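You operate a simulated robot arm through the tools that you are given. There is no shell and no other tool. Be economical: measure what you need, move in short steps, check, and stop when the job is done.

You are at the controls of a simulated two-armed robot. One attempt, no reset.

Task
Snap the straps with the black and the blue block onto the studs tagged in those colours.
Fine: leave the third strap where it lies.

It is judged by the outcome, as a careful person would: the job done as asked, and still so three seconds after it is handed in. It fails if anything else is knocked over, pushed out of place, dropped, spilled or broken.

Robot
Two 7-joint arms with fingered hands on one trunk, on a base that drives. Base frame: it is fixed to the floor where the robot stands at the start and does not move with it; the origin is under the middle of the robot, x ahead of it, y to its left, z up; the surface under the hand at the start is at about z = 0.85. Readings come in m, rad, newtons and seconds.
The left shoulder is at the start at [0.072, 0.154, 1.084], the right one opposite. With the tool pointing down near the work surface each hand reaches from about 0.44 to 0.88 m from the robot's upright axis, wherever it stands, measured 20 degrees to its own side. Payload 4 kg a hand.
The TCP of each hand is the grasp point between the finger pads, 0.03 m short of the fingertips. In the tool frame z runs along the fingers and y along their closing line. Largest opening 0.104 m; the body of the gripper starts 0.035 m behind the TCP. The gripper is a hand of 3 fingers: y runs from the thumb to the fingers, the wrist lies at [-0.015, -0.104, -0.178] in the tool frame.
Orientation is that of the tool frame in the base frame, as a unit quaternion [w, x, y, z]. With the fingers straight down and the wrist toward the robot, the tool's x, y and z point along [0, 1, 0], [1, 0, 0] and [0, 0, -1] of the base frame.

Tools
- The arms move only by the tool send_rows. It takes "left_deltas", "right_deltas" or both (then of equal length, played together; a hand with none holds still); each is one flat list of numbers, 6 for each row, row after row: the shift along the tool's x, y, z in mm, then the turn, a rotation vector about the tool's x, y, z in rad. In form: [dx, dy, dz, rx, ry, rz, dx, dy, dz, rx, ry, rz, ...]. A call has 1 to 8 rows; each row shifts and turns the commanded pose from where the row before left it, along the tool's axes as they then stand. A row lasts 0.2 s, in which the tool goes at most 0.05 m and 0.15 rad; a call with a longer step from one row to the next is refused whole. Where a pose cannot be reached the arm comes as near as it can. A force on the tool above 50 N (or 10 N above the force at the start of the call, whichever is more), or a blocked arm, ends the call early, and 0.2 s more pass. In this call time passes only in rows, and 0.2 s behind the last. The reply holds the time, the measured pose of the TCP, the force on the tool along the base axes, the opening and the grip force, in the units named above and with some noise, with the torque about the TCP (base axes, N m) and any sound that the robot's microphone picked up.
- Cameras (640 x 400 px; columns grow to the right, rows downward): "scene" is now at [0.1381, -0.0175, 1.3317]; the picture's right is [-0.19, -0.98, -0.00], its down [-0.51, 0.10, -0.85] and it looks along [0.84, -0.16, -0.52] (base axes); focal length 252 px, centre (320, 200). "left" rides on the left gripper at [-0.064, -0.094, -0.117] in its tool frame; the picture's right is [-0.72, -0.33, 0.61], its down [0.64, -0.65, 0.40] and it looks along [0.27, 0.68, 0.68] (tool axes); focal length 238 px, centre (320, 200). "right" rides on the right gripper at [0.064, -0.094, -0.117] in its tool frame; the picture's right is [-0.72, 0.33, -0.61], its down [-0.64, -0.65, 0.40] and it looks along [-0.27, 0.68, 0.68] (tool axes); focal length 238 px, centre (320, 200). There is no depth. A picture from a camera that has moved, and an enlarged one, comes with that camera's place and axes in the base frame and with its lens. The place of the scene camera against the robot may be out by one fixed shift of up to 0.018 m in any direction.
- grab_frame(camera): a new picture of that camera. No time passes.
- lift_body(by): slides the trunk up (or, below 0, down) by that many m; the arms and the scene camera ride with it, the base frame stays. It gives what a move gives, with no picture.
- drive_base(legs): drives the robot by 1 to 6 legs, each [ahead, left, turn to the left] in m, m and rad, along the robot's own axes; the way and the turn of a leg run together, so that a leg with both is an arc; at most 1.5 m and 3.142 rad a leg. The arms and the cameras ride along, it lands a little off, and it stops where it bumps. It gives what a move gives.
- move_fingers(index, middle, thumb_bend, thumb_turn, hand): sets how far each is bent, from 0 (flat) to 1 (curled in); at 0.3 the hand is open as for a grip, at 0.7 the pads meet at the TCP. One left out holds its place. A second passes; each finger stops where it meets its share of the squeeze, and holds until it gets a number again. It is the only way to open and close the hand. It gives what a move gives, with no picture; readings hold the bend of each and the force on the fingers (four entries, about 0 where the hand has none), thumb and palm. thumb_turn goes from beside the hand (0) to across from the fingers (1), as for a grip.
- turn_head(pan, tilt): turns the head with the scene camera to pan (to the left, within 1.501 rad either way) and tilt (down, from -0.506 to 1.204), counted from straight ahead of the robot. It gives what a move gives.
- inspect(camera, box): a new picture of the part [left, top, right, bottom] of that camera's present view, enlarged. No time passes.
- close_job(): hands the job in; it is judged then, once.

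Work in short steps. Places have to be worked out from the pictures, the camera data and where the tool is seen: move nearer, look again, correct. Check each grasp and each placing, and mend what went wrong. You have 120 turns and 100 pictures in all, those below and enlarged ones among them. Open the grippers and draw the arms clear of the work before you hand the job in, unless the task says otherwise; then end with one line.

The tools are called by a JSON object that holds its "api" and its "payload". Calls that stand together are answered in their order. send_rows: Moves the arms, as the interface text tells. Its arguments: {"type":"object","properties":{"left_deltas":{"type":"array"},"right_deltas":{"type":"array"}},"required":[]} The other tools are called the same way: lift_body (by) slides the trunk up or down; move_fingers (index, middle, thumb_bend, thumb_turn, hand) moves the fingers one by one; drive_base (legs) drives the base; turn_head (pan, tilt) turns the head that bears the scene camera; grab_frame (camera) takes a picture; inspect (camera, box) takes an enlarged picture of a part of a camera's view; close_job () hands the job in.

At the start:

```text
clock: 0.0
left_ee_pos: [0.5042, 0.0754, 1.1978]
left_ee_rot: [-0.001, 0.707, 0.707, -0.001]
left_wrist_force: [-0.2, -0.2, -0.5]
left_ft_torque: [0.04, -0.02, 0.02]
left_width: 0.1036
left_gripper_force: 0.0
left_shape: jaw
left_bend: [0.3, 0.3, 0.3, 0.98]
left_finger forces: [0.0, 0.0, 0.0, 0.1, 0.0, 0.0]
right_ee_pos: [0.4517, -0.4015, 1.2081]
right_ee_rot: [-0.002, 0.707, 0.707, 0.0]
right_wrist_force: [0.0, -0.5, -0.1]
right_ft_torque: [-0.03, -0.03, -0.01]
right_width: 0.1033
right_gripper_force: 0.0
right_shape: jaw
right_bend: [0.3, 0.3, 0.3, 0.98]
right_finger forces: [0.0, 0.0, 0.1, 0.0, 0.0, 0.1]
trunk travel left (down, up): [-0.5, 0.44]
robot x, y, heading: [0.0021, -0.0023, -0.003]
head pan, tilt: [-0.19, 0.545]
```

scene: 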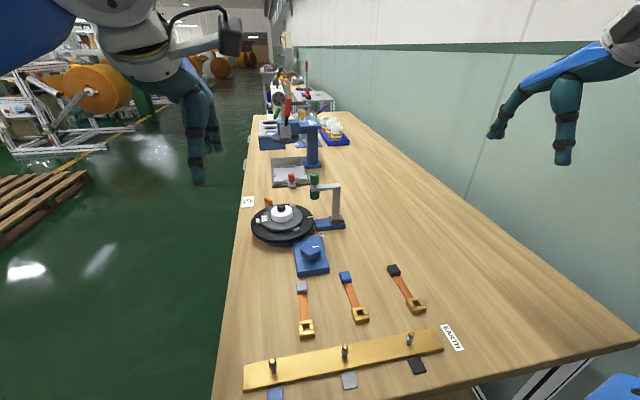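
right: 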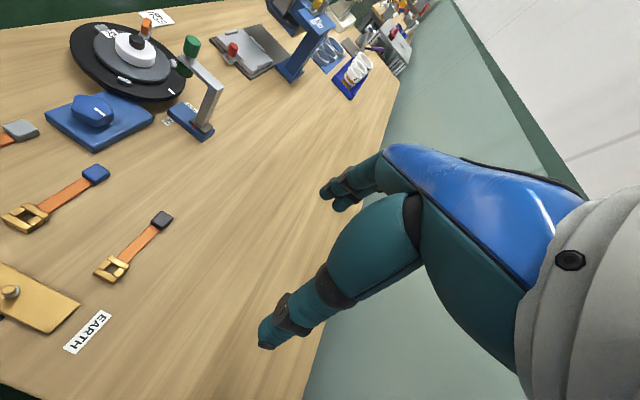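
left: 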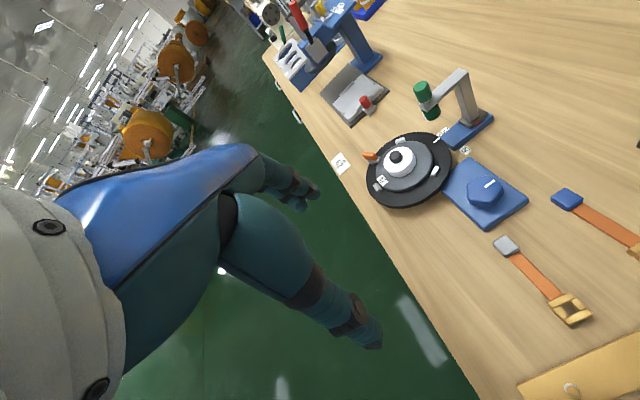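

I'll look closer at the straps and the stud bar first.

{"api": "inspect", "payload": {"camera": "scene", "box": [230, 250, 470, 400]}}

{"api": "inspect", "payload": {"camera": "right", "box": [0, 140, 240, 360]}}

```text
2.67 times, centred on (350, 325) of scene
camera zoom: at [0.1381, -0.0175, 1.3317], right [-0.19, -0.98, 0.0], down [-0.51, 0.1, -0.85], along [0.84, -0.16, -0.52], focal length 672 px, centre (240, -133)
```

zoom: 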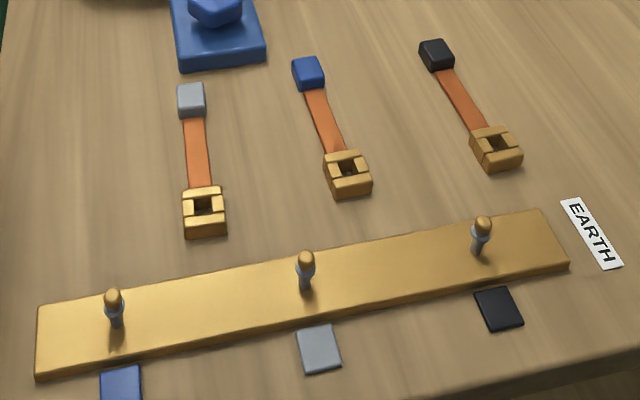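

```text
1.82 times, centred on (120, 250) of right
camera zoom: at [0.3594, -0.3372, 1.3245], right [0.33, -0.72, 0.61], down [-0.65, -0.64, -0.4], along [0.68, -0.27, -0.68], focal length 433 px, centre (684, 109)
```

zoom: 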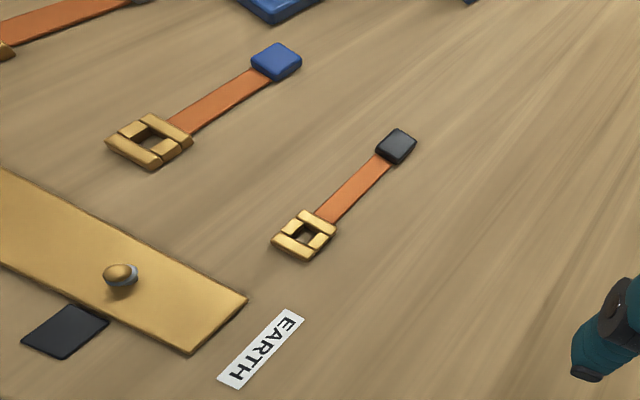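

The straps have brass frame clips with a square hole; the studs sit at about x=0.37, too close for a downward tool. I drive back about 0.18 m to get the work into reach.

{"api": "drive_base", "payload": {"legs": [[-0.18, 0, 0]]}}

{"api": "turn_head", "payload": {"pan": -0.2, "tilt": 0.75}}

{"api": "grab_frame", "payload": {"camera": "scene"}}

{"api": "grab_frame", "payload": {"camera": "right"}}

```text
clock: 1.5
left_ee_pos: [0.3265, 0.0766, 1.1969]
left_ee_rot: [-0.001, 0.707, 0.707, -0.001]
left_wrist_force: [-0.1, 0.2, -0.4]
left_ft_torque: [0.03, -0.02, 0.0]
left_width: 0.1038
left_gripper_force: 0.0
left_shape: jaw
left_bend: [0.3, 0.3, 0.3, 0.98]
left_finger forces: [0.0, 0.0, 0.0, 0.0, 0.0, 0.0]
right_ee_pos: [0.2752, -0.4018, 1.2079]
right_ee_rot: [-0.002, 0.707, 0.708, -0.001]
right_wrist_force: [0.1, 0.1, -0.8]
right_ft_torque: [0.03, -0.02, -0.05]
right_width: 0.1035
right_gripper_force: 0.0
right_shape: jaw
right_bend: [0.3, 0.3, 0.3, 0.98]
right_finger forces: [0.0, 0.0, 0.0, 0.0, 0.1, 0.0]
trunk travel left (down, up): [-0.5, 0.44]
robot x, y, heading: [-0.1766, -0.0007, 0.001]
head pan, tilt: [-0.19, 0.545]
```

```text
clock: 2.2
left_ee_pos: [0.3209, 0.0761, 1.1997]
left_ee_rot: [0.0, 0.707, 0.707, 0.001]
left_wrist_force: [0.6, -0.2, 0.0]
left_ft_torque: [0.01, -0.03, 0.01]
left_width: 0.1036
left_gripper_force: 0.1
left_shape: jaw
left_bend: [0.3, 0.3, 0.3, 0.98]
left_finger forces: [0.1, 0.0, 0.1, 0.1, 0.1, 0.1]
right_ee_pos: [0.2696, -0.401, 1.2086]
right_ee_rot: [0.0, 0.707, 0.707, 0.001]
right_wrist_force: [-0.8, 0.4, -0.1]
right_ft_torque: [0.0, -0.01, 0.01]
right_width: 0.1035
right_gripper_force: 0.0
right_shape: jaw
right_bend: [0.3, 0.3, 0.3, 0.98]
right_finger forces: [0.1, 0.0, 0.0, 0.1, 0.0, 0.0]
trunk travel left (down, up): [-0.5, 0.44]
robot x, y, heading: [-0.1755, -0.0019, 0.004]
head pan, tilt: [-0.201, 0.75]
```

```text
94 pictures are left
camera scene: at [-0.0484, -0.0174, 1.314], right [-0.2, -0.98, 0.0], down [-0.67, 0.14, -0.73], along [0.72, -0.14, -0.68], focal length 252 px, centre (320, 200)
```

scene: 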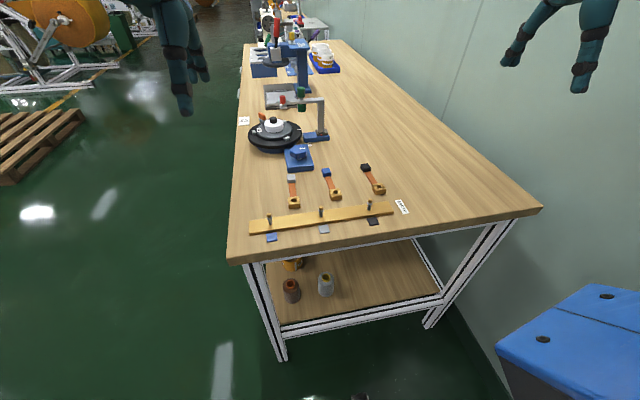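

```text
93 pictures are left
camera right: at [0.1766, -0.3369, 1.326], right [0.33, -0.72, 0.61], down [-0.65, -0.64, -0.41], along [0.69, -0.27, -0.68], focal length 238 px, centre (320, 200)
```

right: 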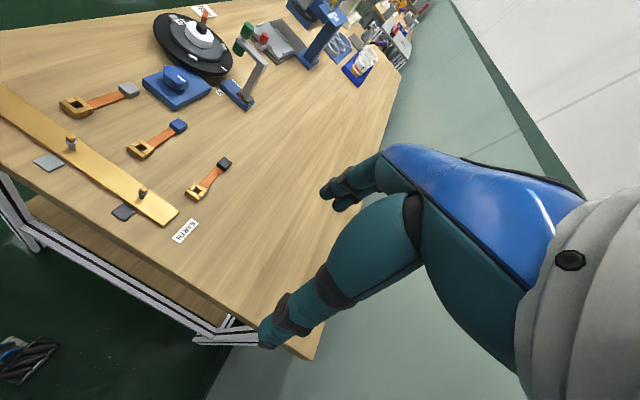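

Black clip estimate ≈ (0.44, −0.28). I rotate the right hand −90° about its axis so it closes across the clip's sides (wrist to the right).

{"api": "send_rows", "payload": {"right_deltas": [0, 0, 0, 0, 0, -0.15, 0, 0, 0, 0, 0, -0.15, 0, 0, 0, 0, 0, -0.15, 0, 0, 0, 0, 0, -0.15, 0, 0, 0, 0, 0, -0.15, 0, 0, 0, 0, 0, -0.15, 0, 0, 0, 0, 0, -0.15, 0, 0, 0, 0, 0, -0.15]}}

{"api": "send_rows", "payload": {"right_deltas": [0, 0, 0, 0, 0, -0.15, 0, 0, 0, 0, 0, -0.15, 0, 0, 0, 0, 0, -0.071, -40, 20, 20, 0, 0, 0, -40, 25, 20, 0, 0, 0, -40, 25, 20, 0, 0, 0, -40, 30, 20, 0, 0, 0, 0, 20, 20, 0, 0, 0]}}

{"api": "grab_frame", "payload": {"camera": "right"}}

{"api": "grab_frame", "payload": {"camera": "scene"}}

```text
clock: 4.0
left_ee_pos: [0.3233, 0.0767, 1.1996]
left_ee_rot: [0.0, 0.707, 0.707, 0.001]
left_wrist_force: [0.0, -0.6, 0.7]
left_ft_torque: [0.02, -0.03, 0.02]
left_width: 0.1038
left_gripper_force: 0.1
left_shape: jaw
left_bend: [0.3, 0.3, 0.3, 0.98]
left_finger forces: [0.1, 0.1, 0.0, 0.1, 0.0, 0.0]
right_ee_pos: [0.2704, -0.4011, 1.209]
right_ee_rot: [0.002, 0.183, 0.983, 0.001]
right_wrist_force: [-0.1, 0.7, -0.4]
right_ft_torque: [0.01, -0.03, -0.01]
right_width: 0.1038
right_gripper_force: 0.0
right_shape: jaw
right_bend: [0.3, 0.3, 0.3, 0.98]
right_finger forces: [0.1, 0.1, 0.0, 0.0, 0.1, 0.1]
trunk travel left (down, up): [-0.5, 0.44]
robot x, y, heading: [-0.1758, 0.0004, -0.002]
head pan, tilt: [-0.201, 0.75]
```

```text
refused: row 5 steps farther than a row can; nothing moved
```

```text
92 pictures are left
camera right: at [0.1783, -0.4658, 1.3254], right [0.79, 0.04, 0.62], down [0.36, -0.84, -0.4], along [0.5, 0.54, -0.68], focal length 238 px, centre (320, 200)
```

right: 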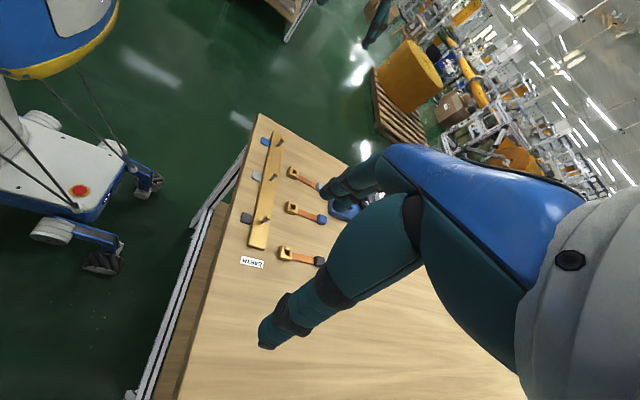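

```text
91 pictures are left
camera scene: at [-0.0475, -0.017, 1.3138], right [-0.2, -0.98, 0.0], down [-0.67, 0.14, -0.73], along [0.72, -0.14, -0.68], focal length 252 px, centre (320, 200)
```

scene: 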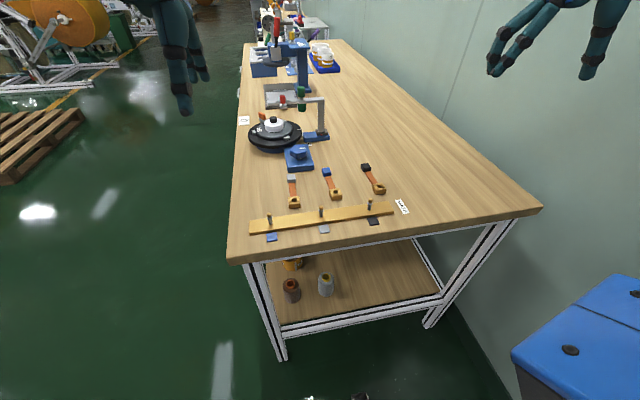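

The turn is going well; I finish the rotation and bring the hand over the black clip with shorter steps.

{"api": "send_rows", "payload": {"right_deltas": [0, 0, 0, 0, 0, -0.15, 0, 0, 0, 0, 0, -0.15, 0, 0, 0, 0, 0, -0.071, -32, 24, 20, 0, 0, 0, -34, 24, 20, 0, 0, 0, -34, 24, 20, 0, 0, 0, -34, 24, 20, 0, 0, 0, -34, 26, 20, 0, 0, 0]}}

{"api": "grab_frame", "payload": {"camera": "right"}}

```text
clock: 5.8
left_ee_pos: [0.3238, 0.0779, 1.1977]
left_ee_rot: [0.0, 0.707, 0.707, -0.001]
left_wrist_force: [-0.1, 0.7, 0.0]
left_ft_torque: [-0.03, -0.02, 0.02]
left_width: 0.1036
left_gripper_force: 0.1
left_shape: jaw
left_bend: [0.3, 0.3, 0.3, 0.98]
left_finger forces: [0.0, 0.1, 0.0, 0.0, 0.0, 0.1]
right_ee_pos: [0.4421, -0.2785, 1.1098]
right_ee_rot: [0.0, 0.0, 1.0, -0.001]
right_wrist_force: [-0.2, -0.1, 0.2]
right_ft_torque: [0.03, 0.04, 0.02]
right_width: 0.104
right_gripper_force: 0.1
right_shape: jaw
right_bend: [0.3, 0.3, 0.3, 0.98]
right_finger forces: [0.0, 0.0, 0.0, 0.0, 0.1, 0.0]
trunk travel left (down, up): [-0.5, 0.44]
robot x, y, heading: [-0.1789, 0.0005, 0.001]
head pan, tilt: [-0.201, 0.75]
```

```text
90 pictures are left
camera right: at [0.3786, -0.3718, 1.2263], right [0.72, 0.33, 0.61], down [0.64, -0.65, -0.4], along [0.27, 0.68, -0.68], focal length 238 px, centre (320, 200)
```

right: 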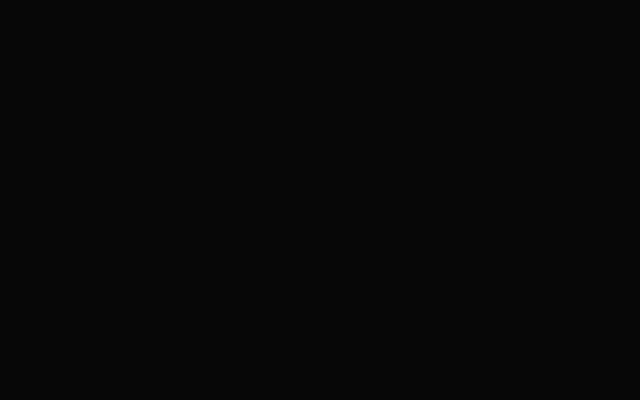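

The right camera's picture came back black; I try again along with the others.

{"api": "grab_frame", "payload": {"camera": "right"}}

{"api": "grab_frame", "payload": {"camera": "scene"}}

{"api": "grab_frame", "payload": {"camera": "left"}}

```text
89 pictures are left
camera right: at [0.3786, -0.3718, 1.2263], right [0.72, 0.33, 0.61], down [0.64, -0.65, -0.4], along [0.27, 0.68, -0.68], focal length 238 px, centre (320, 200)
```

right: 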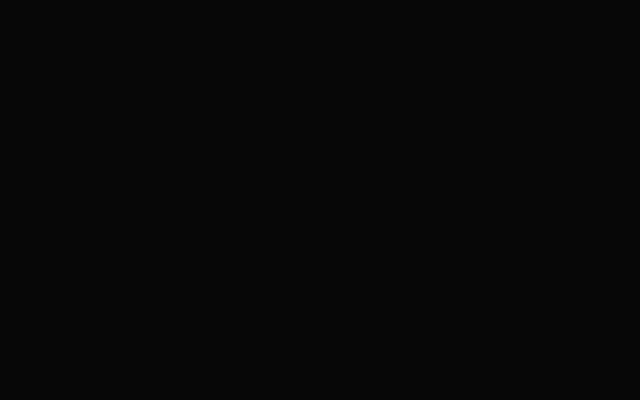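

```text
88 pictures are left
camera scene: at [-0.0445, -0.0146, 1.3135], right [-0.2, -0.98, 0.0], down [-0.67, 0.14, -0.73], along [0.71, -0.15, -0.69], focal length 252 px, centre (320, 200)
```

scene: 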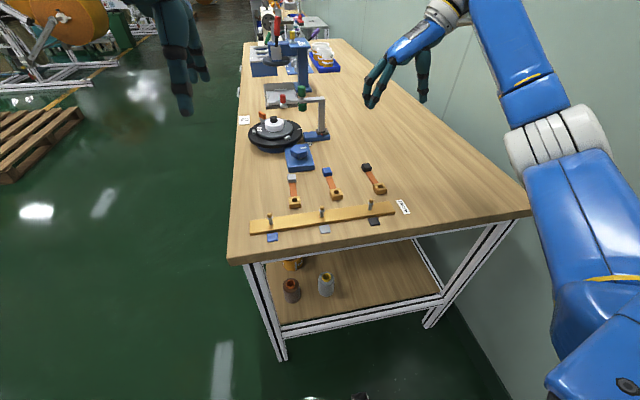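

```text
87 pictures are left
camera left: at [0.2299, 0.0149, 1.3156], right [-0.33, -0.72, -0.61], down [-0.65, 0.64, -0.4], along [0.68, 0.27, -0.68], focal length 238 px, centre (320, 200)
```

left: 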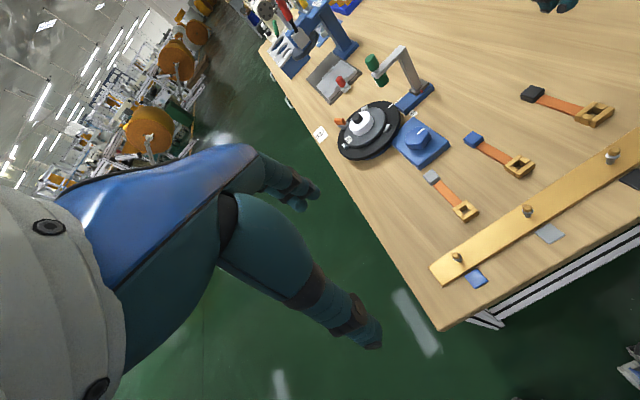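

The right hand's camera seems dead, so I'll use the left camera as the observer. I shift the left hand right a little for a better view, and lower the right hand over the black clip to a safe 0.95 m.

{"api": "send_rows", "payload": {"left_deltas": [-18, 0, 0, 0, 0, 0, -18, 0, 0, 0, 0, 0, -18, 0, 0, 0, 0, 0, -18, 0, 0, 0, 0, 0], "right_deltas": [2, 0, 40, 0, 0, 0, 2, 0, 40, 0, 0, 0, 2, 0, 40, 0, 0, 0, 2, 0, 40, 0, 0, 0]}}

{"api": "grab_frame", "payload": {"camera": "left"}}

{"api": "inspect", "payload": {"camera": "scene", "box": [260, 120, 420, 220]}}

```text
clock: 6.8
left_ee_pos: [0.3233, 0.0034, 1.1973]
left_ee_rot: [0.0, 0.706, 0.708, 0.0]
left_wrist_force: [0.5, -0.5, 0.0]
left_ft_torque: [0.02, 0.03, 0.01]
left_width: 0.1037
left_gripper_force: 0.0
left_shape: jaw
left_bend: [0.3, 0.3, 0.3, 0.98]
left_finger forces: [0.1, 0.0, 0.1, 0.0, 0.0, 0.1]
right_ee_pos: [0.4324, -0.2766, 0.9472]
right_ee_rot: [0.001, -0.001, 1.0, 0.001]
right_wrist_force: [0.0, 0.4, -0.2]
right_ft_torque: [0.02, -0.04, -0.02]
right_width: 0.1036
right_gripper_force: 0.1
right_shape: jaw
right_bend: [0.3, 0.3, 0.3, 0.98]
right_finger forces: [0.0, 0.1, 0.0, 0.0, 0.0, 0.0]
trunk travel left (down, up): [-0.5, 0.44]
robot x, y, heading: [-0.1793, -0.0019, 0.005]
head pan, tilt: [-0.201, 0.75]
```

```text
86 pictures are left
camera left: at [0.2287, -0.0596, 1.3153], right [-0.33, -0.72, -0.61], down [-0.65, 0.64, -0.4], along [0.68, 0.27, -0.68], focal length 238 px, centre (320, 200)
```

left: 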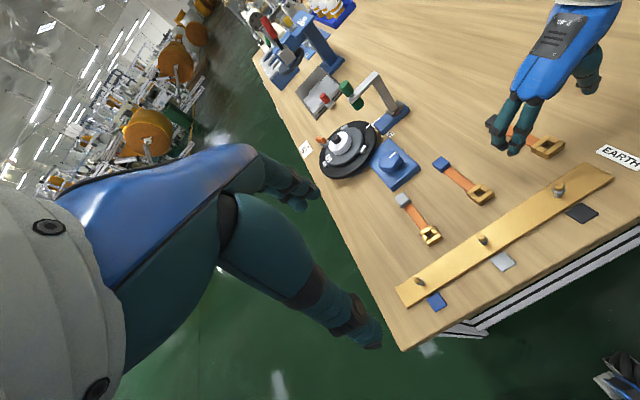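

```text
4.00 times, centred on (340, 170) of scene
camera zoom: at [-0.0456, -0.0183, 1.3136], right [-0.2, -0.98, 0.0], down [-0.67, 0.14, -0.73], along [0.71, -0.14, -0.69], focal length 1007 px, centre (240, 320)
```

zoom: 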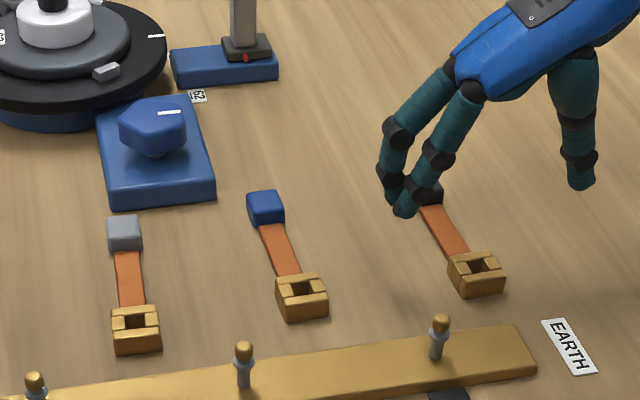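

Both cameras agree on black clip ≈ (0.426, −0.276). I shift 6 mm nearer and lower to z≈0.905 to compare the tips with the clip.

{"api": "send_rows", "payload": {"right_deltas": [6, 1, 14, 0, 0, 0, 0, 0, 14, 0, 0, 0, 0, 0, 14, 0, 0, 0]}}

{"api": "inspect", "payload": {"camera": "left", "box": [440, 60, 640, 210]}}

{"api": "inspect", "payload": {"camera": "scene", "box": [330, 130, 430, 230]}}

```text
clock: 7.6
left_ee_pos: [0.3221, 0.0044, 1.1992]
left_ee_rot: [0.0, 0.707, 0.708, 0.0]
left_wrist_force: [0.6, 0.1, -0.3]
left_ft_torque: [0.02, 0.01, 0.0]
left_width: 0.1036
left_gripper_force: 0.0
left_shape: jaw
left_bend: [0.3, 0.3, 0.3, 0.98]
left_finger forces: [0.1, 0.0, 0.0, 0.0, 0.1, 0.0]
right_ee_pos: [0.4253, -0.2779, 0.9061]
right_ee_rot: [0.001, 0.0, 1.0, -0.001]
right_wrist_force: [-0.3, 0.9, -0.8]
right_ft_torque: [0.02, -0.01, 0.01]
right_width: 0.1034
right_gripper_force: 0.1
right_shape: jaw
right_bend: [0.3, 0.3, 0.3, 0.98]
right_finger forces: [0.1, 0.0, 0.0, 0.1, 0.0, 0.0]
trunk travel left (down, up): [-0.5, 0.44]
robot x, y, heading: [-0.1811, -0.0003, -0.002]
head pan, tilt: [-0.201, 0.75]
```

```text
2.67 times, centred on (540, 135) of left
camera zoom: at [0.2276, -0.0584, 1.3157], right [-0.33, -0.72, -0.61], down [-0.65, 0.64, -0.4], along [0.68, 0.27, -0.68], focal length 636 px, centre (-267, 373)
```

zoom: 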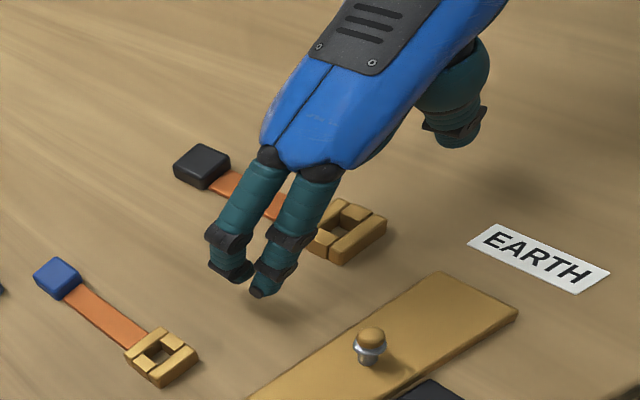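

```text
4.00 times, centred on (380, 180) of scene
camera zoom: at [-0.0466, -0.0171, 1.3137], right [-0.2, -0.98, 0.0], down [-0.67, 0.14, -0.73], along [0.71, -0.14, -0.68], focal length 1007 px, centre (80, 280)
```

zoom: 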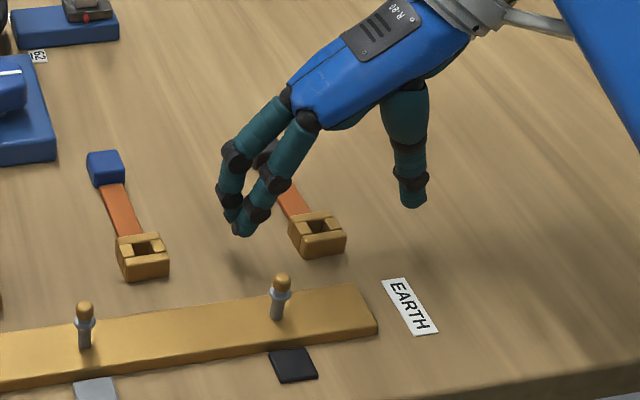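

The clip lies about 4 mm nearer and 2–3 mm left of the TCP. I correct and go down to z≈0.884, keeping an eye on force.

{"api": "send_rows", "payload": {"right_deltas": [4, 3, 8, 0, 0, 0, 0, 0, 8, 0, 0, 0, 0, 0, 6, 0, 0, 0]}}

{"api": "inspect", "payload": {"camera": "left", "box": [480, 90, 600, 180]}}

{"api": "inspect", "payload": {"camera": "scene", "box": [350, 160, 420, 210]}}

```text
clock: 8.4
left_ee_pos: [0.3225, 0.0041, 1.1991]
left_ee_rot: [0.0, 0.707, 0.707, 0.0]
left_wrist_force: [-0.5, -0.5, 0.6]
left_ft_torque: [0.01, 0.02, -0.02]
left_width: 0.1039
left_gripper_force: 0.1
left_shape: jaw
left_bend: [0.3, 0.3, 0.3, 0.98]
left_finger forces: [0.0, 0.1, 0.1, 0.0, 0.1, 0.0]
right_ee_pos: [0.4202, -0.2748, 0.8842]
right_ee_rot: [0.0, 0.001, 1.0, 0.001]
right_wrist_force: [0.0, -0.2, -0.8]
right_ft_torque: [0.02, 0.02, -0.01]
right_width: 0.1038
right_gripper_force: 0.0
right_shape: jaw
right_bend: [0.3, 0.3, 0.3, 0.98]
right_finger forces: [0.0, 0.0, 0.1, 0.0, 0.1, 0.1]
trunk travel left (down, up): [-0.5, 0.44]
robot x, y, heading: [-0.1769, -0.0042, -0.001]
head pan, tilt: [-0.201, 0.75]
```

```text
4.44 times, centred on (540, 135) of left
camera zoom: at [0.2275, -0.058, 1.3158], right [-0.33, -0.72, -0.61], down [-0.65, 0.64, -0.41], along [0.68, 0.27, -0.68], focal length 1059 px, centre (-658, 489)
```

zoom: 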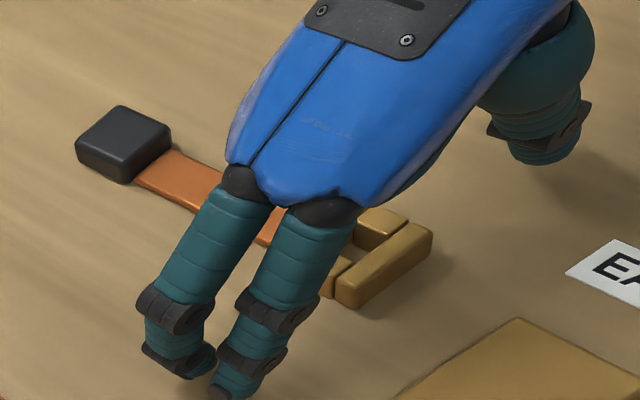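

```text
8.00 times, centred on (385, 185) of scene
camera zoom: at [-0.0467, -0.0169, 1.3137], right [-0.2, -0.98, 0.0], down [-0.67, 0.14, -0.73], along [0.71, -0.15, -0.68], focal length 2015 px, centre (-200, 320)
```

zoom: 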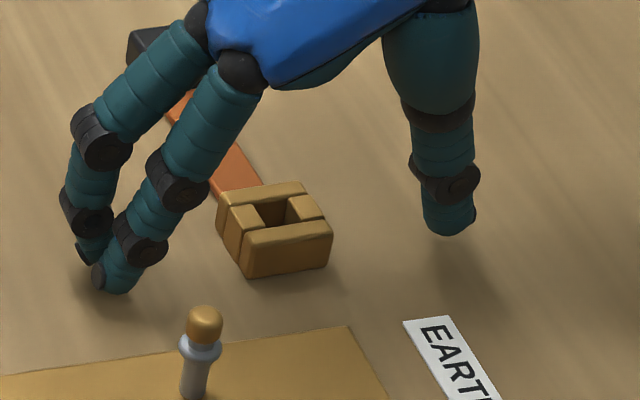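

The clip sits between thumb and the finger pair. I close gently.

{"api": "move_fingers", "payload": {"hand": "right", "index": 0.48, "middle": 0.48, "thumb_bend": 0.48}}

{"api": "inspect", "payload": {"camera": "scene", "box": [350, 160, 420, 210]}}

```text
clock: 9.4
left_ee_pos: [0.322, 0.006, 1.1986]
left_ee_rot: [0.001, 0.707, 0.707, 0.0]
left_wrist_force: [-0.1, -0.6, -0.3]
left_ft_torque: [-0.02, -0.02, -0.01]
left_width: 0.1037
left_gripper_force: 0.0
left_shape: jaw
left_bend: [0.3, 0.3, 0.3, 0.98]
left_finger forces: [0.1, 0.0, 0.0, 0.1, 0.1, 0.0]
right_ee_pos: [0.4202, -0.2745, 0.8851]
right_ee_rot: [0.0, 0.0, 1.0, 0.0]
right_wrist_force: [-0.4, -0.5, -0.2]
right_ft_torque: [-0.02, -0.02, 0.03]
right_width: 0.0579
right_gripper_force: 0.0
right_shape: fingers
right_bend: [0.48, 0.48, 0.48, 0.98]
right_finger forces: [0.0, 0.1, 0.0, 0.1, 0.1, 0.0]
trunk travel left (down, up): [-0.5, 0.44]
robot x, y, heading: [-0.1783, -0.0024, -0.002]
head pan, tilt: [-0.201, 0.75]
```

```text
8.00 times, centred on (385, 185) of scene
camera zoom: at [-0.0468, -0.0168, 1.3137], right [-0.2, -0.98, 0.0], down [-0.67, 0.14, -0.73], along [0.71, -0.15, -0.68], focal length 2015 px, centre (-200, 320)
```

zoom: 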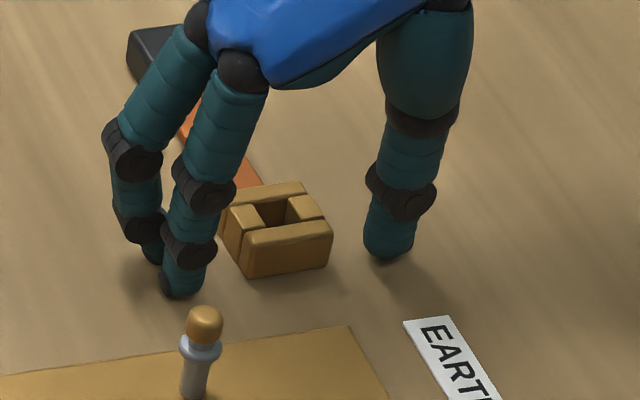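

Alignment is good; closing on to grip.

{"api": "move_fingers", "payload": {"hand": "right", "index": 0.7, "middle": 0.7, "thumb_bend": 0.7}}

{"api": "inspect", "payload": {"camera": "scene", "box": [350, 160, 420, 210]}}

```text
clock: 10.4
left_ee_pos: [0.3228, 0.0048, 1.1988]
left_ee_rot: [0.0, 0.707, 0.707, 0.001]
left_wrist_force: [-0.1, -0.4, -0.4]
left_ft_torque: [-0.03, -0.04, -0.02]
left_width: 0.104
left_gripper_force: 0.0
left_shape: jaw
left_bend: [0.3, 0.3, 0.3, 0.98]
left_finger forces: [0.0, 0.0, 0.1, 0.1, 0.0, 0.1]
right_ee_pos: [0.42, -0.2754, 0.8846]
right_ee_rot: [0.001, -0.001, 1.0, 0.0]
right_wrist_force: [0.3, -0.6, -0.5]
right_ft_torque: [-0.02, 0.01, 0.01]
right_width: 0.0179
right_gripper_force: 8.9
right_shape: fingers
right_bend: [0.66, 0.65, 0.63, 0.95]
right_finger forces: [2.7, 6.0, 0.1, 0.1, 8.5, 0.1]
trunk travel left (down, up): [-0.5, 0.44]
robot x, y, heading: [-0.1797, -0.0009, 0.003]
head pan, tilt: [-0.201, 0.75]
```

```text
8.00 times, centred on (385, 185) of scene
camera zoom: at [-0.0467, -0.0169, 1.3137], right [-0.2, -0.98, 0.0], down [-0.67, 0.14, -0.73], along [0.71, -0.15, -0.68], focal length 2015 px, centre (-200, 320)
```

zoom: 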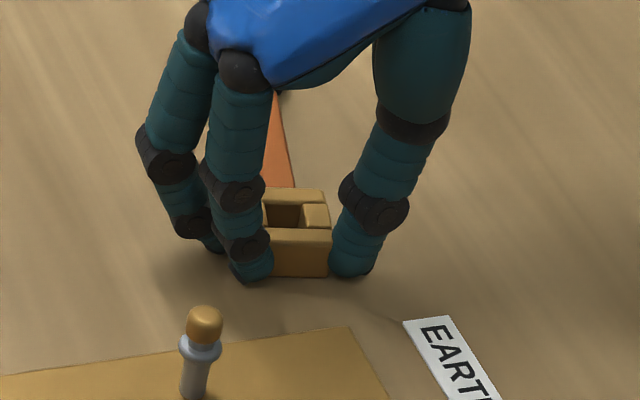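

The clip is gripped (8.9 N) and squared up. I lift it 40 mm and look.

{"api": "send_rows", "payload": {"right_deltas": [0, 0, -10, 0, 0, 0, 0, 0, -15, 0, 0, 0, 0, 0, -15, 0, 0, 0]}}

{"api": "inspect", "payload": {"camera": "scene", "box": [340, 150, 420, 220]}}

{"api": "inspect", "payload": {"camera": "left", "box": [470, 70, 610, 190]}}

```text
clock: 11.2
left_ee_pos: [0.3226, 0.0061, 1.1991]
left_ee_rot: [0.001, 0.707, 0.708, 0.0]
left_wrist_force: [-0.3, 0.1, 0.1]
left_ft_torque: [0.0, 0.01, 0.0]
left_width: 0.1035
left_gripper_force: 0.0
left_shape: jaw
left_bend: [0.3, 0.3, 0.3, 0.98]
left_finger forces: [0.0, 0.0, 0.0, 0.1, 0.0, 0.1]
right_ee_pos: [0.4217, -0.2747, 0.9264]
right_ee_rot: [0.0, 0.001, 1.0, 0.001]
right_wrist_force: [-0.2, -0.2, -0.2]
right_ft_torque: [0.05, 0.02, 0.02]
right_width: 0.0181
right_gripper_force: 9.1
right_shape: fingers
right_bend: [0.66, 0.65, 0.63, 0.95]
right_finger forces: [3.5, 5.4, 0.0, 0.0, 8.5, 0.1]
trunk travel left (down, up): [-0.5, 0.44]
robot x, y, heading: [-0.1778, -0.0016, -0.002]
head pan, tilt: [-0.201, 0.75]
```

```text
5.71 times, centred on (380, 185) of scene
camera zoom: at [-0.0468, -0.0167, 1.3137], right [-0.2, -0.98, 0.0], down [-0.67, 0.14, -0.73], along [0.71, -0.15, -0.68], focal length 1439 px, centre (-23, 286)
```

zoom: 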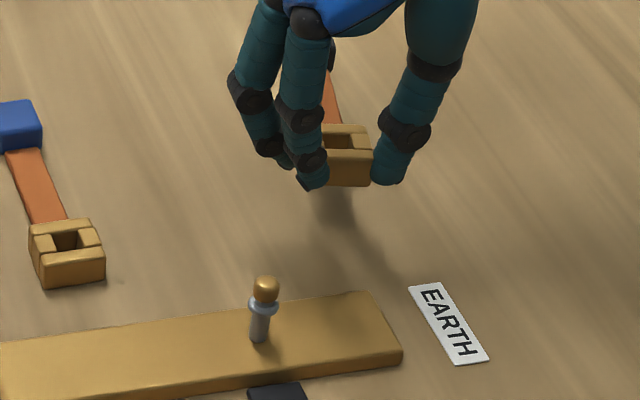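

```text
3.33 times, centred on (540, 130) of left
camera zoom: at [0.2274, -0.0577, 1.3158], right [-0.32, -0.72, -0.61], down [-0.65, 0.64, -0.41], along [0.68, 0.27, -0.68], focal length 794 px, centre (-413, 433)
```

zoom: 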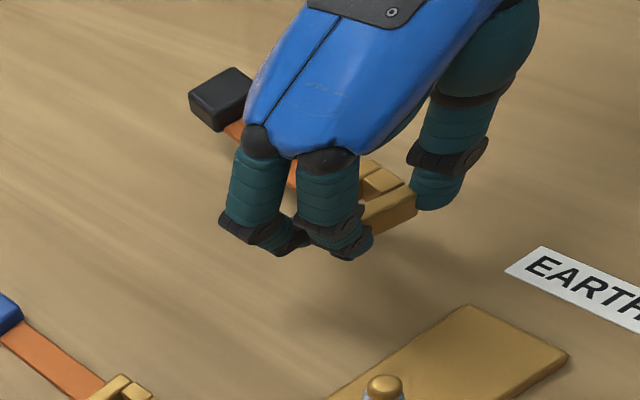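

The strap is stiff and stays level with the clip. Stud (black tag) triangulates to about (0.357, −0.222), top z≈0.897. I raise to clear it and move the clip to near above it.

{"api": "send_rows", "payload": {"right_deltas": [0, 0, -15, 0, 0, 0, 0, 0, -15, 0, 0, 0, 22, 18, 0, 0, 0, 0, 22, 18, 0, 0, 0, 0, 22, 18, 0, 0, 0, 0]}}

{"api": "inspect", "payload": {"camera": "scene", "box": [330, 160, 410, 230]}}

{"api": "inspect", "payload": {"camera": "left", "box": [480, 90, 640, 230]}}

```text
clock: 12.4
left_ee_pos: [0.3228, 0.0061, 1.1986]
left_ee_rot: [0.001, 0.708, 0.706, 0.0]
left_wrist_force: [0.5, -0.4, 0.4]
left_ft_torque: [0.02, 0.03, -0.03]
left_width: 0.1035
left_gripper_force: 0.0
left_shape: jaw
left_bend: [0.3, 0.3, 0.3, 0.98]
left_finger forces: [0.0, 0.0, 0.0, 0.0, 0.1, 0.0]
right_ee_pos: [0.3558, -0.2204, 0.9567]
right_ee_rot: [0.001, 0.0, 1.0, 0.001]
right_wrist_force: [-0.2, 0.2, -0.8]
right_ft_torque: [0.02, 0.0, 0.01]
right_width: 0.018
right_gripper_force: 8.8
right_shape: fingers
right_bend: [0.66, 0.65, 0.63, 0.95]
right_finger forces: [3.6, 5.5, 0.0, 0.1, 8.4, 0.0]
trunk travel left (down, up): [-0.5, 0.44]
robot x, y, heading: [-0.1788, 0.0019, -0.0]
head pan, tilt: [-0.201, 0.75]
```

```text
5.71 times, centred on (370, 195) of scene
camera zoom: at [-0.0473, -0.0164, 1.3138], right [-0.2, -0.98, 0.0], down [-0.67, 0.14, -0.73], along [0.71, -0.15, -0.68], focal length 1439 px, centre (34, 229)
```

zoom: 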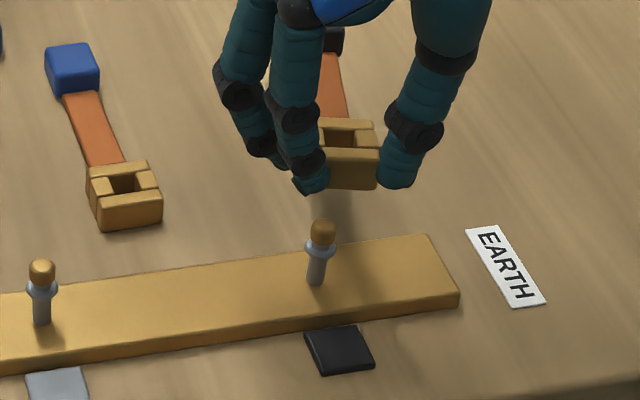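

```text
2.86 times, centred on (560, 160) of left
camera zoom: at [0.227, -0.0576, 1.316], right [-0.32, -0.72, -0.61], down [-0.65, 0.64, -0.41], along [0.68, 0.27, -0.68], focal length 681 px, centre (-366, 314)
```

zoom: 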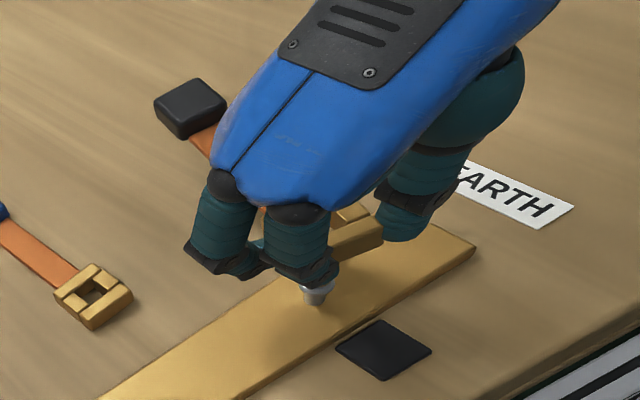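

In the scene view the hole is about 6 mm too far and 4 mm right of the stud. I correct and lower to just above the stud top.

{"api": "send_rows", "payload": {"right_deltas": [6, 4, 8, 0, 0, 0, 0, 0, 8, 0, 0, 0]}}

{"api": "inspect", "payload": {"camera": "scene", "box": [345, 165, 395, 215]}}

{"api": "inspect", "payload": {"camera": "left", "box": [520, 120, 620, 210]}}

```text
clock: 13.0
left_ee_pos: [0.3215, 0.0049, 1.1974]
left_ee_rot: [0.001, 0.707, 0.707, 0.001]
left_wrist_force: [-0.8, 0.3, 0.2]
left_ft_torque: [-0.03, 0.03, 0.01]
left_width: 0.1034
left_gripper_force: 0.1
left_shape: jaw
left_bend: [0.3, 0.3, 0.3, 0.98]
left_finger forces: [0.0, 0.1, 0.0, 0.0, 0.0, 0.0]
right_ee_pos: [0.3495, -0.2171, 0.941]
right_ee_rot: [0.001, 0.0, 1.0, 0.001]
right_wrist_force: [-0.3, 0.5, -1.2]
right_ft_torque: [0.0, 0.05, -0.02]
right_width: 0.0179
right_gripper_force: 8.7
right_shape: fingers
right_bend: [0.66, 0.65, 0.63, 0.95]
right_finger forces: [3.6, 5.3, 0.0, 0.0, 8.3, 0.0]
trunk travel left (down, up): [-0.5, 0.44]
robot x, y, heading: [-0.1808, 0.0007, -0.004]
head pan, tilt: [-0.201, 0.75]
```

```text
8.00 times, centred on (370, 190) of scene
camera zoom: at [-0.0469, -0.0169, 1.3138], right [-0.2, -0.98, 0.0], down [-0.67, 0.14, -0.73], along [0.71, -0.15, -0.68], focal length 2015 px, centre (-80, 280)
```

zoom: 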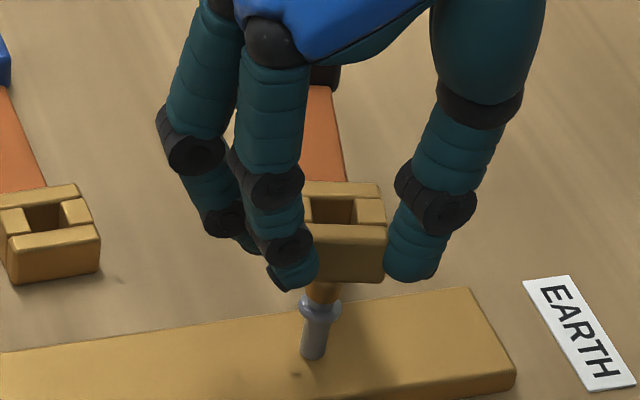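

```text
4.44 times, centred on (570, 165) of left
camera zoom: at [0.2275, -0.0581, 1.3157], right [-0.33, -0.72, -0.61], down [-0.65, 0.64, -0.41], along [0.68, 0.27, -0.68], focal length 1059 px, centre (-791, 356)
```

zoom: 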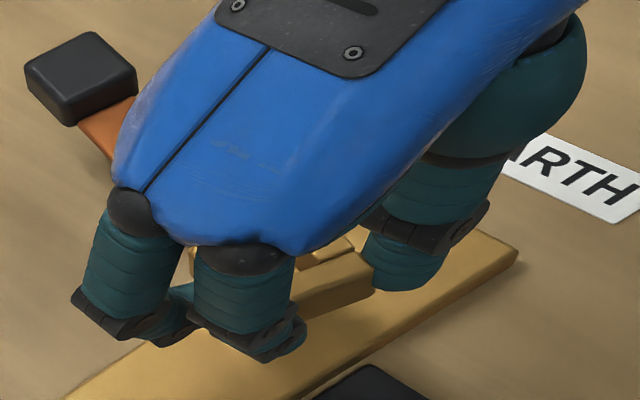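

I zoom in more to judge the hole against the stud axis.

{"api": "inspect", "payload": {"camera": "scene", "box": [355, 182, 385, 212]}}

```text
13.33 times, centred on (370, 197) of scene
camera zoom: at [-0.0469, -0.0169, 1.3138], right [-0.2, -0.98, 0.0], down [-0.67, 0.14, -0.73], along [0.71, -0.15, -0.68], focal length 3358 px, centre (-347, 240)
```

zoom: 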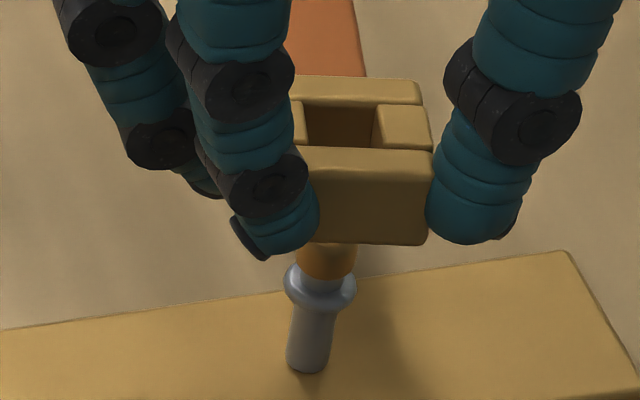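

Scene view says the hole is ~2 mm left of the stud axis. I check with a tight zoom of the left camera.

{"api": "inspect", "payload": {"camera": "left", "box": [560, 165, 610, 205]}}

```text
10.00 times, centred on (585, 185) of left
camera zoom: at [0.2275, -0.0581, 1.3157], right [-0.33, -0.72, -0.61], down [-0.65, 0.64, -0.41], along [0.68, 0.27, -0.68], focal length 2384 px, centre (-2330, 350)
```

zoom: 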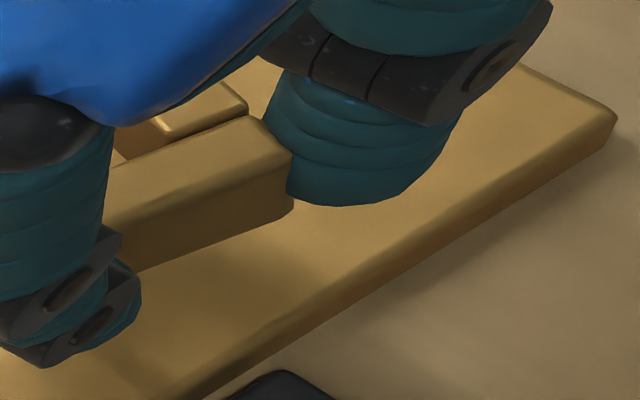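

The two views reconcile if the clip is ~20 mm thick, putting the hole ~7 mm too near and ~6 mm too far left. I back off by (+6, −5) mm and look again.

{"api": "send_rows", "payload": {"right_deltas": [-6, -5, 0, 0, 0, 0]}}

{"api": "inspect", "payload": {"camera": "scene", "box": [355, 180, 385, 210]}}

{"api": "inspect", "payload": {"camera": "left", "box": [560, 165, 610, 205]}}

```text
clock: 13.4
left_ee_pos: [0.3223, 0.0053, 1.199]
left_ee_rot: [0.001, 0.707, 0.708, 0.0]
left_wrist_force: [0.1, 0.5, 0.1]
left_ft_torque: [0.01, -0.05, 0.0]
left_width: 0.1037
left_gripper_force: 0.0
left_shape: jaw
left_bend: [0.3, 0.3, 0.3, 0.98]
left_finger forces: [0.0, 0.0, 0.1, 0.1, 0.0, 0.0]
right_ee_pos: [0.3553, -0.2219, 0.9413]
right_ee_rot: [0.001, 0.0, 1.0, -0.001]
right_wrist_force: [0.4, 0.0, -0.4]
right_ft_torque: [0.01, 0.03, -0.03]
right_width: 0.018
right_gripper_force: 8.4
right_shape: fingers
right_bend: [0.66, 0.65, 0.63, 0.95]
right_finger forces: [3.6, 5.3, 0.0, 0.0, 8.3, 0.0]
trunk travel left (down, up): [-0.5, 0.44]
robot x, y, heading: [-0.178, 0.0023, 0.0]
head pan, tilt: [-0.201, 0.75]
```

```text
13.33 times, centred on (370, 195) of scene
camera zoom: at [-0.0467, -0.0169, 1.3137], right [-0.2, -0.98, 0.0], down [-0.67, 0.14, -0.73], along [0.71, -0.15, -0.68], focal length 3358 px, centre (-347, 267)
```

zoom: 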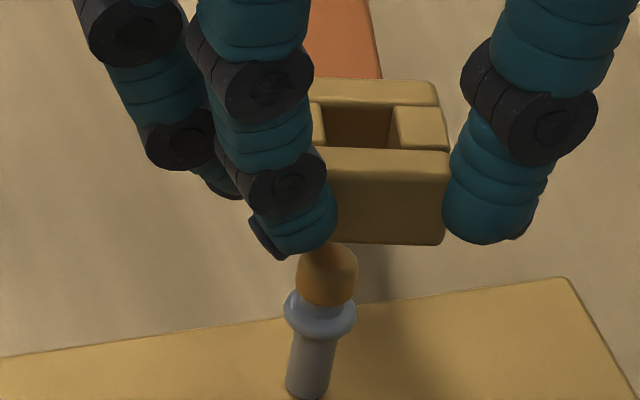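

```text
10.00 times, centred on (585, 185) of left
camera zoom: at [0.2276, -0.0582, 1.3157], right [-0.33, -0.72, -0.61], down [-0.65, 0.64, -0.4], along [0.68, 0.27, -0.68], focal length 2384 px, centre (-2330, 350)
```

zoom: 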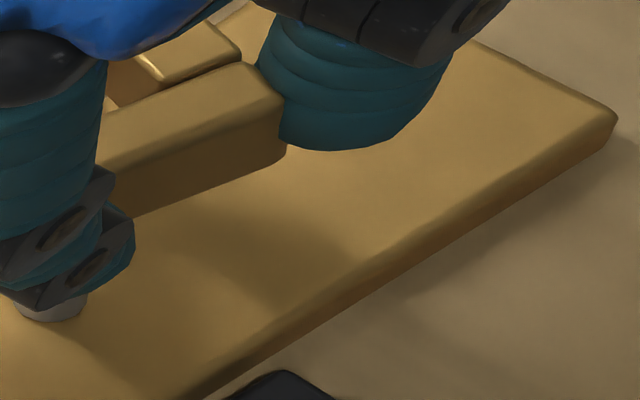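

The hole is on the stud's axis line in the scene view; the left view suggests a few mm still too far. I shift by half (−2, +1) mm and lower in small steps, feeling for contact.

{"api": "send_rows", "payload": {"right_deltas": [2, 1, 2, 0, 0, 0, 0, 0, 3, 0, 0, 0, 0, 0, 3, 0, 0, 0]}}

{"api": "inspect", "payload": {"camera": "scene", "box": [355, 180, 385, 210]}}

{"api": "inspect", "payload": {"camera": "left", "box": [560, 165, 610, 205]}}

```text
clock: 14.2
left_ee_pos: [0.3221, 0.0052, 1.1985]
left_ee_rot: [0.001, 0.707, 0.707, 0.001]
left_wrist_force: [-0.1, 0.2, 0.0]
left_ft_torque: [0.0, 0.02, 0.01]
left_width: 0.1038
left_gripper_force: 0.0
left_shape: jaw
left_bend: [0.3, 0.3, 0.3, 0.98]
left_finger forces: [0.1, 0.0, 0.1, 0.0, 0.0, 0.0]
right_ee_pos: [0.3531, -0.2208, 0.932]
right_ee_rot: [0.001, 0.0, 1.0, 0.0]
right_wrist_force: [-0.7, 0.4, -0.2]
right_ft_torque: [0.02, 0.05, -0.04]
right_width: 0.018
right_gripper_force: 8.3
right_shape: fingers
right_bend: [0.66, 0.65, 0.63, 0.95]
right_finger forces: [3.6, 5.2, 0.1, 0.0, 8.3, 0.0]
trunk travel left (down, up): [-0.5, 0.44]
robot x, y, heading: [-0.1785, -0.0032, -0.001]
head pan, tilt: [-0.201, 0.75]
```

```text
13.33 times, centred on (370, 195) of scene
camera zoom: at [-0.0468, -0.0168, 1.3137], right [-0.2, -0.98, 0.0], down [-0.67, 0.14, -0.73], along [0.71, -0.15, -0.68], focal length 3358 px, centre (-347, 267)
```

zoom: 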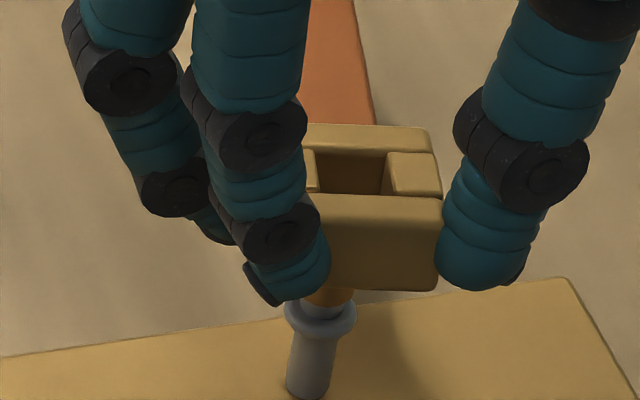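

```text
10.00 times, centred on (585, 185) of left
camera zoom: at [0.2275, -0.058, 1.3158], right [-0.33, -0.72, -0.61], down [-0.65, 0.64, -0.41], along [0.68, 0.27, -0.68], focal length 2384 px, centre (-2330, 350)
```

zoom: 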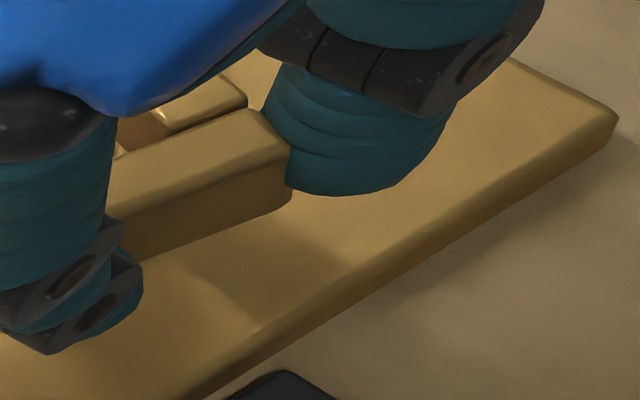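

No contact yet and the hole stays on the stud line. I lower another 6 mm.

{"api": "send_rows", "payload": {"right_deltas": [0, 0, 2, 0, 0, 0, 0, 0, 2, 0, 0, 0, 0, 0, 2, 0, 0, 0]}}

{"api": "inspect", "payload": {"camera": "scene", "box": [355, 180, 385, 210]}}

```text
clock: 15.0
left_ee_pos: [0.3218, 0.0054, 1.1985]
left_ee_rot: [0.001, 0.707, 0.707, 0.001]
left_wrist_force: [0.6, 0.1, 0.1]
left_ft_torque: [-0.01, 0.0, 0.01]
left_width: 0.1035
left_gripper_force: 0.1
left_shape: jaw
left_bend: [0.3, 0.3, 0.3, 0.98]
left_finger forces: [0.0, 0.1, 0.0, 0.1, 0.0, 0.1]
right_ee_pos: [0.3535, -0.2212, 0.9241]
right_ee_rot: [0.001, 0.0, 1.0, 0.0]
right_wrist_force: [-0.4, 0.1, -0.7]
right_ft_torque: [0.04, 0.03, 0.02]
right_width: 0.018
right_gripper_force: 8.4
right_shape: fingers
right_bend: [0.66, 0.65, 0.63, 0.95]
right_finger forces: [3.6, 5.3, 0.0, 0.1, 8.3, 0.1]
trunk travel left (down, up): [-0.5, 0.44]
robot x, y, heading: [-0.1801, 0.0041, 0.003]
head pan, tilt: [-0.201, 0.75]
```

```text
13.33 times, centred on (370, 195) of scene
camera zoom: at [-0.0469, -0.0169, 1.3137], right [-0.2, -0.98, 0.0], down [-0.67, 0.14, -0.73], along [0.71, -0.15, -0.68], focal length 3358 px, centre (-347, 267)
```

zoom: 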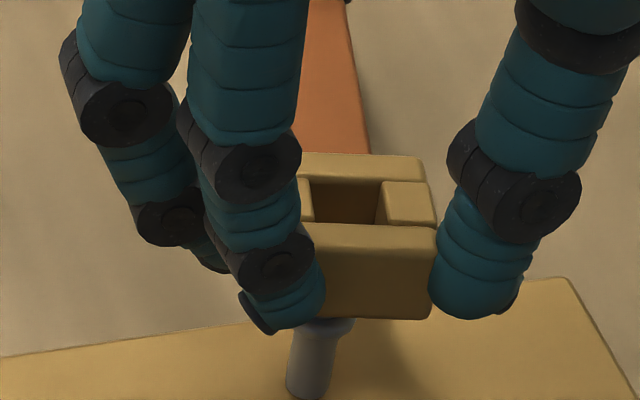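

Still no contact, hole about 0.7 mm right of the axis. I nudge it left and lower another 6 mm; the cap should come into sight inside the hole.

{"api": "send_rows", "payload": {"right_deltas": [0, 0.7, 2, 0, 0, 0, 0, 0, 2, 0, 0, 0, 0, 0, 2, 0, 0, 0]}}

{"api": "inspect", "payload": {"camera": "scene", "box": [355, 180, 385, 210]}}

```text
clock: 15.8
left_ee_pos: [0.3231, 0.0055, 1.1983]
left_ee_rot: [0.0, 0.707, 0.707, 0.0]
left_wrist_force: [-0.4, -0.1, 0.5]
left_ft_torque: [0.0, 0.03, -0.02]
left_width: 0.1041
left_gripper_force: 0.0
left_shape: jaw
left_bend: [0.3, 0.3, 0.3, 0.98]
left_finger forces: [0.1, 0.0, 0.0, 0.0, 0.0, 0.0]
right_ee_pos: [0.3536, -0.2196, 0.9191]
right_ee_rot: [0.001, -0.001, 1.0, 0.0]
right_wrist_force: [0.2, -0.9, -0.4]
right_ft_torque: [0.03, 0.06, -0.01]
right_width: 0.018
right_gripper_force: 8.1
right_shape: fingers
right_bend: [0.66, 0.65, 0.63, 0.95]
right_finger forces: [3.6, 5.4, 0.0, 0.0, 8.3, 0.0]
trunk travel left (down, up): [-0.5, 0.44]
robot x, y, heading: [-0.1775, 0.0038, -0.001]
head pan, tilt: [-0.201, 0.75]
```

```text
13.33 times, centred on (370, 195) of scene
camera zoom: at [-0.0468, -0.0168, 1.3137], right [-0.2, -0.98, 0.0], down [-0.67, 0.14, -0.73], along [0.71, -0.15, -0.68], focal length 3358 px, centre (-347, 267)
```

zoom: 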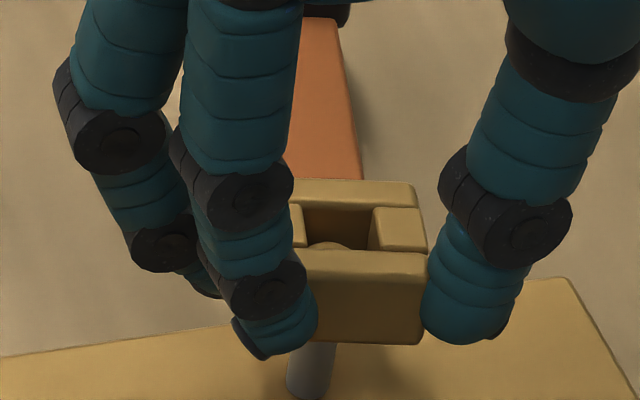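

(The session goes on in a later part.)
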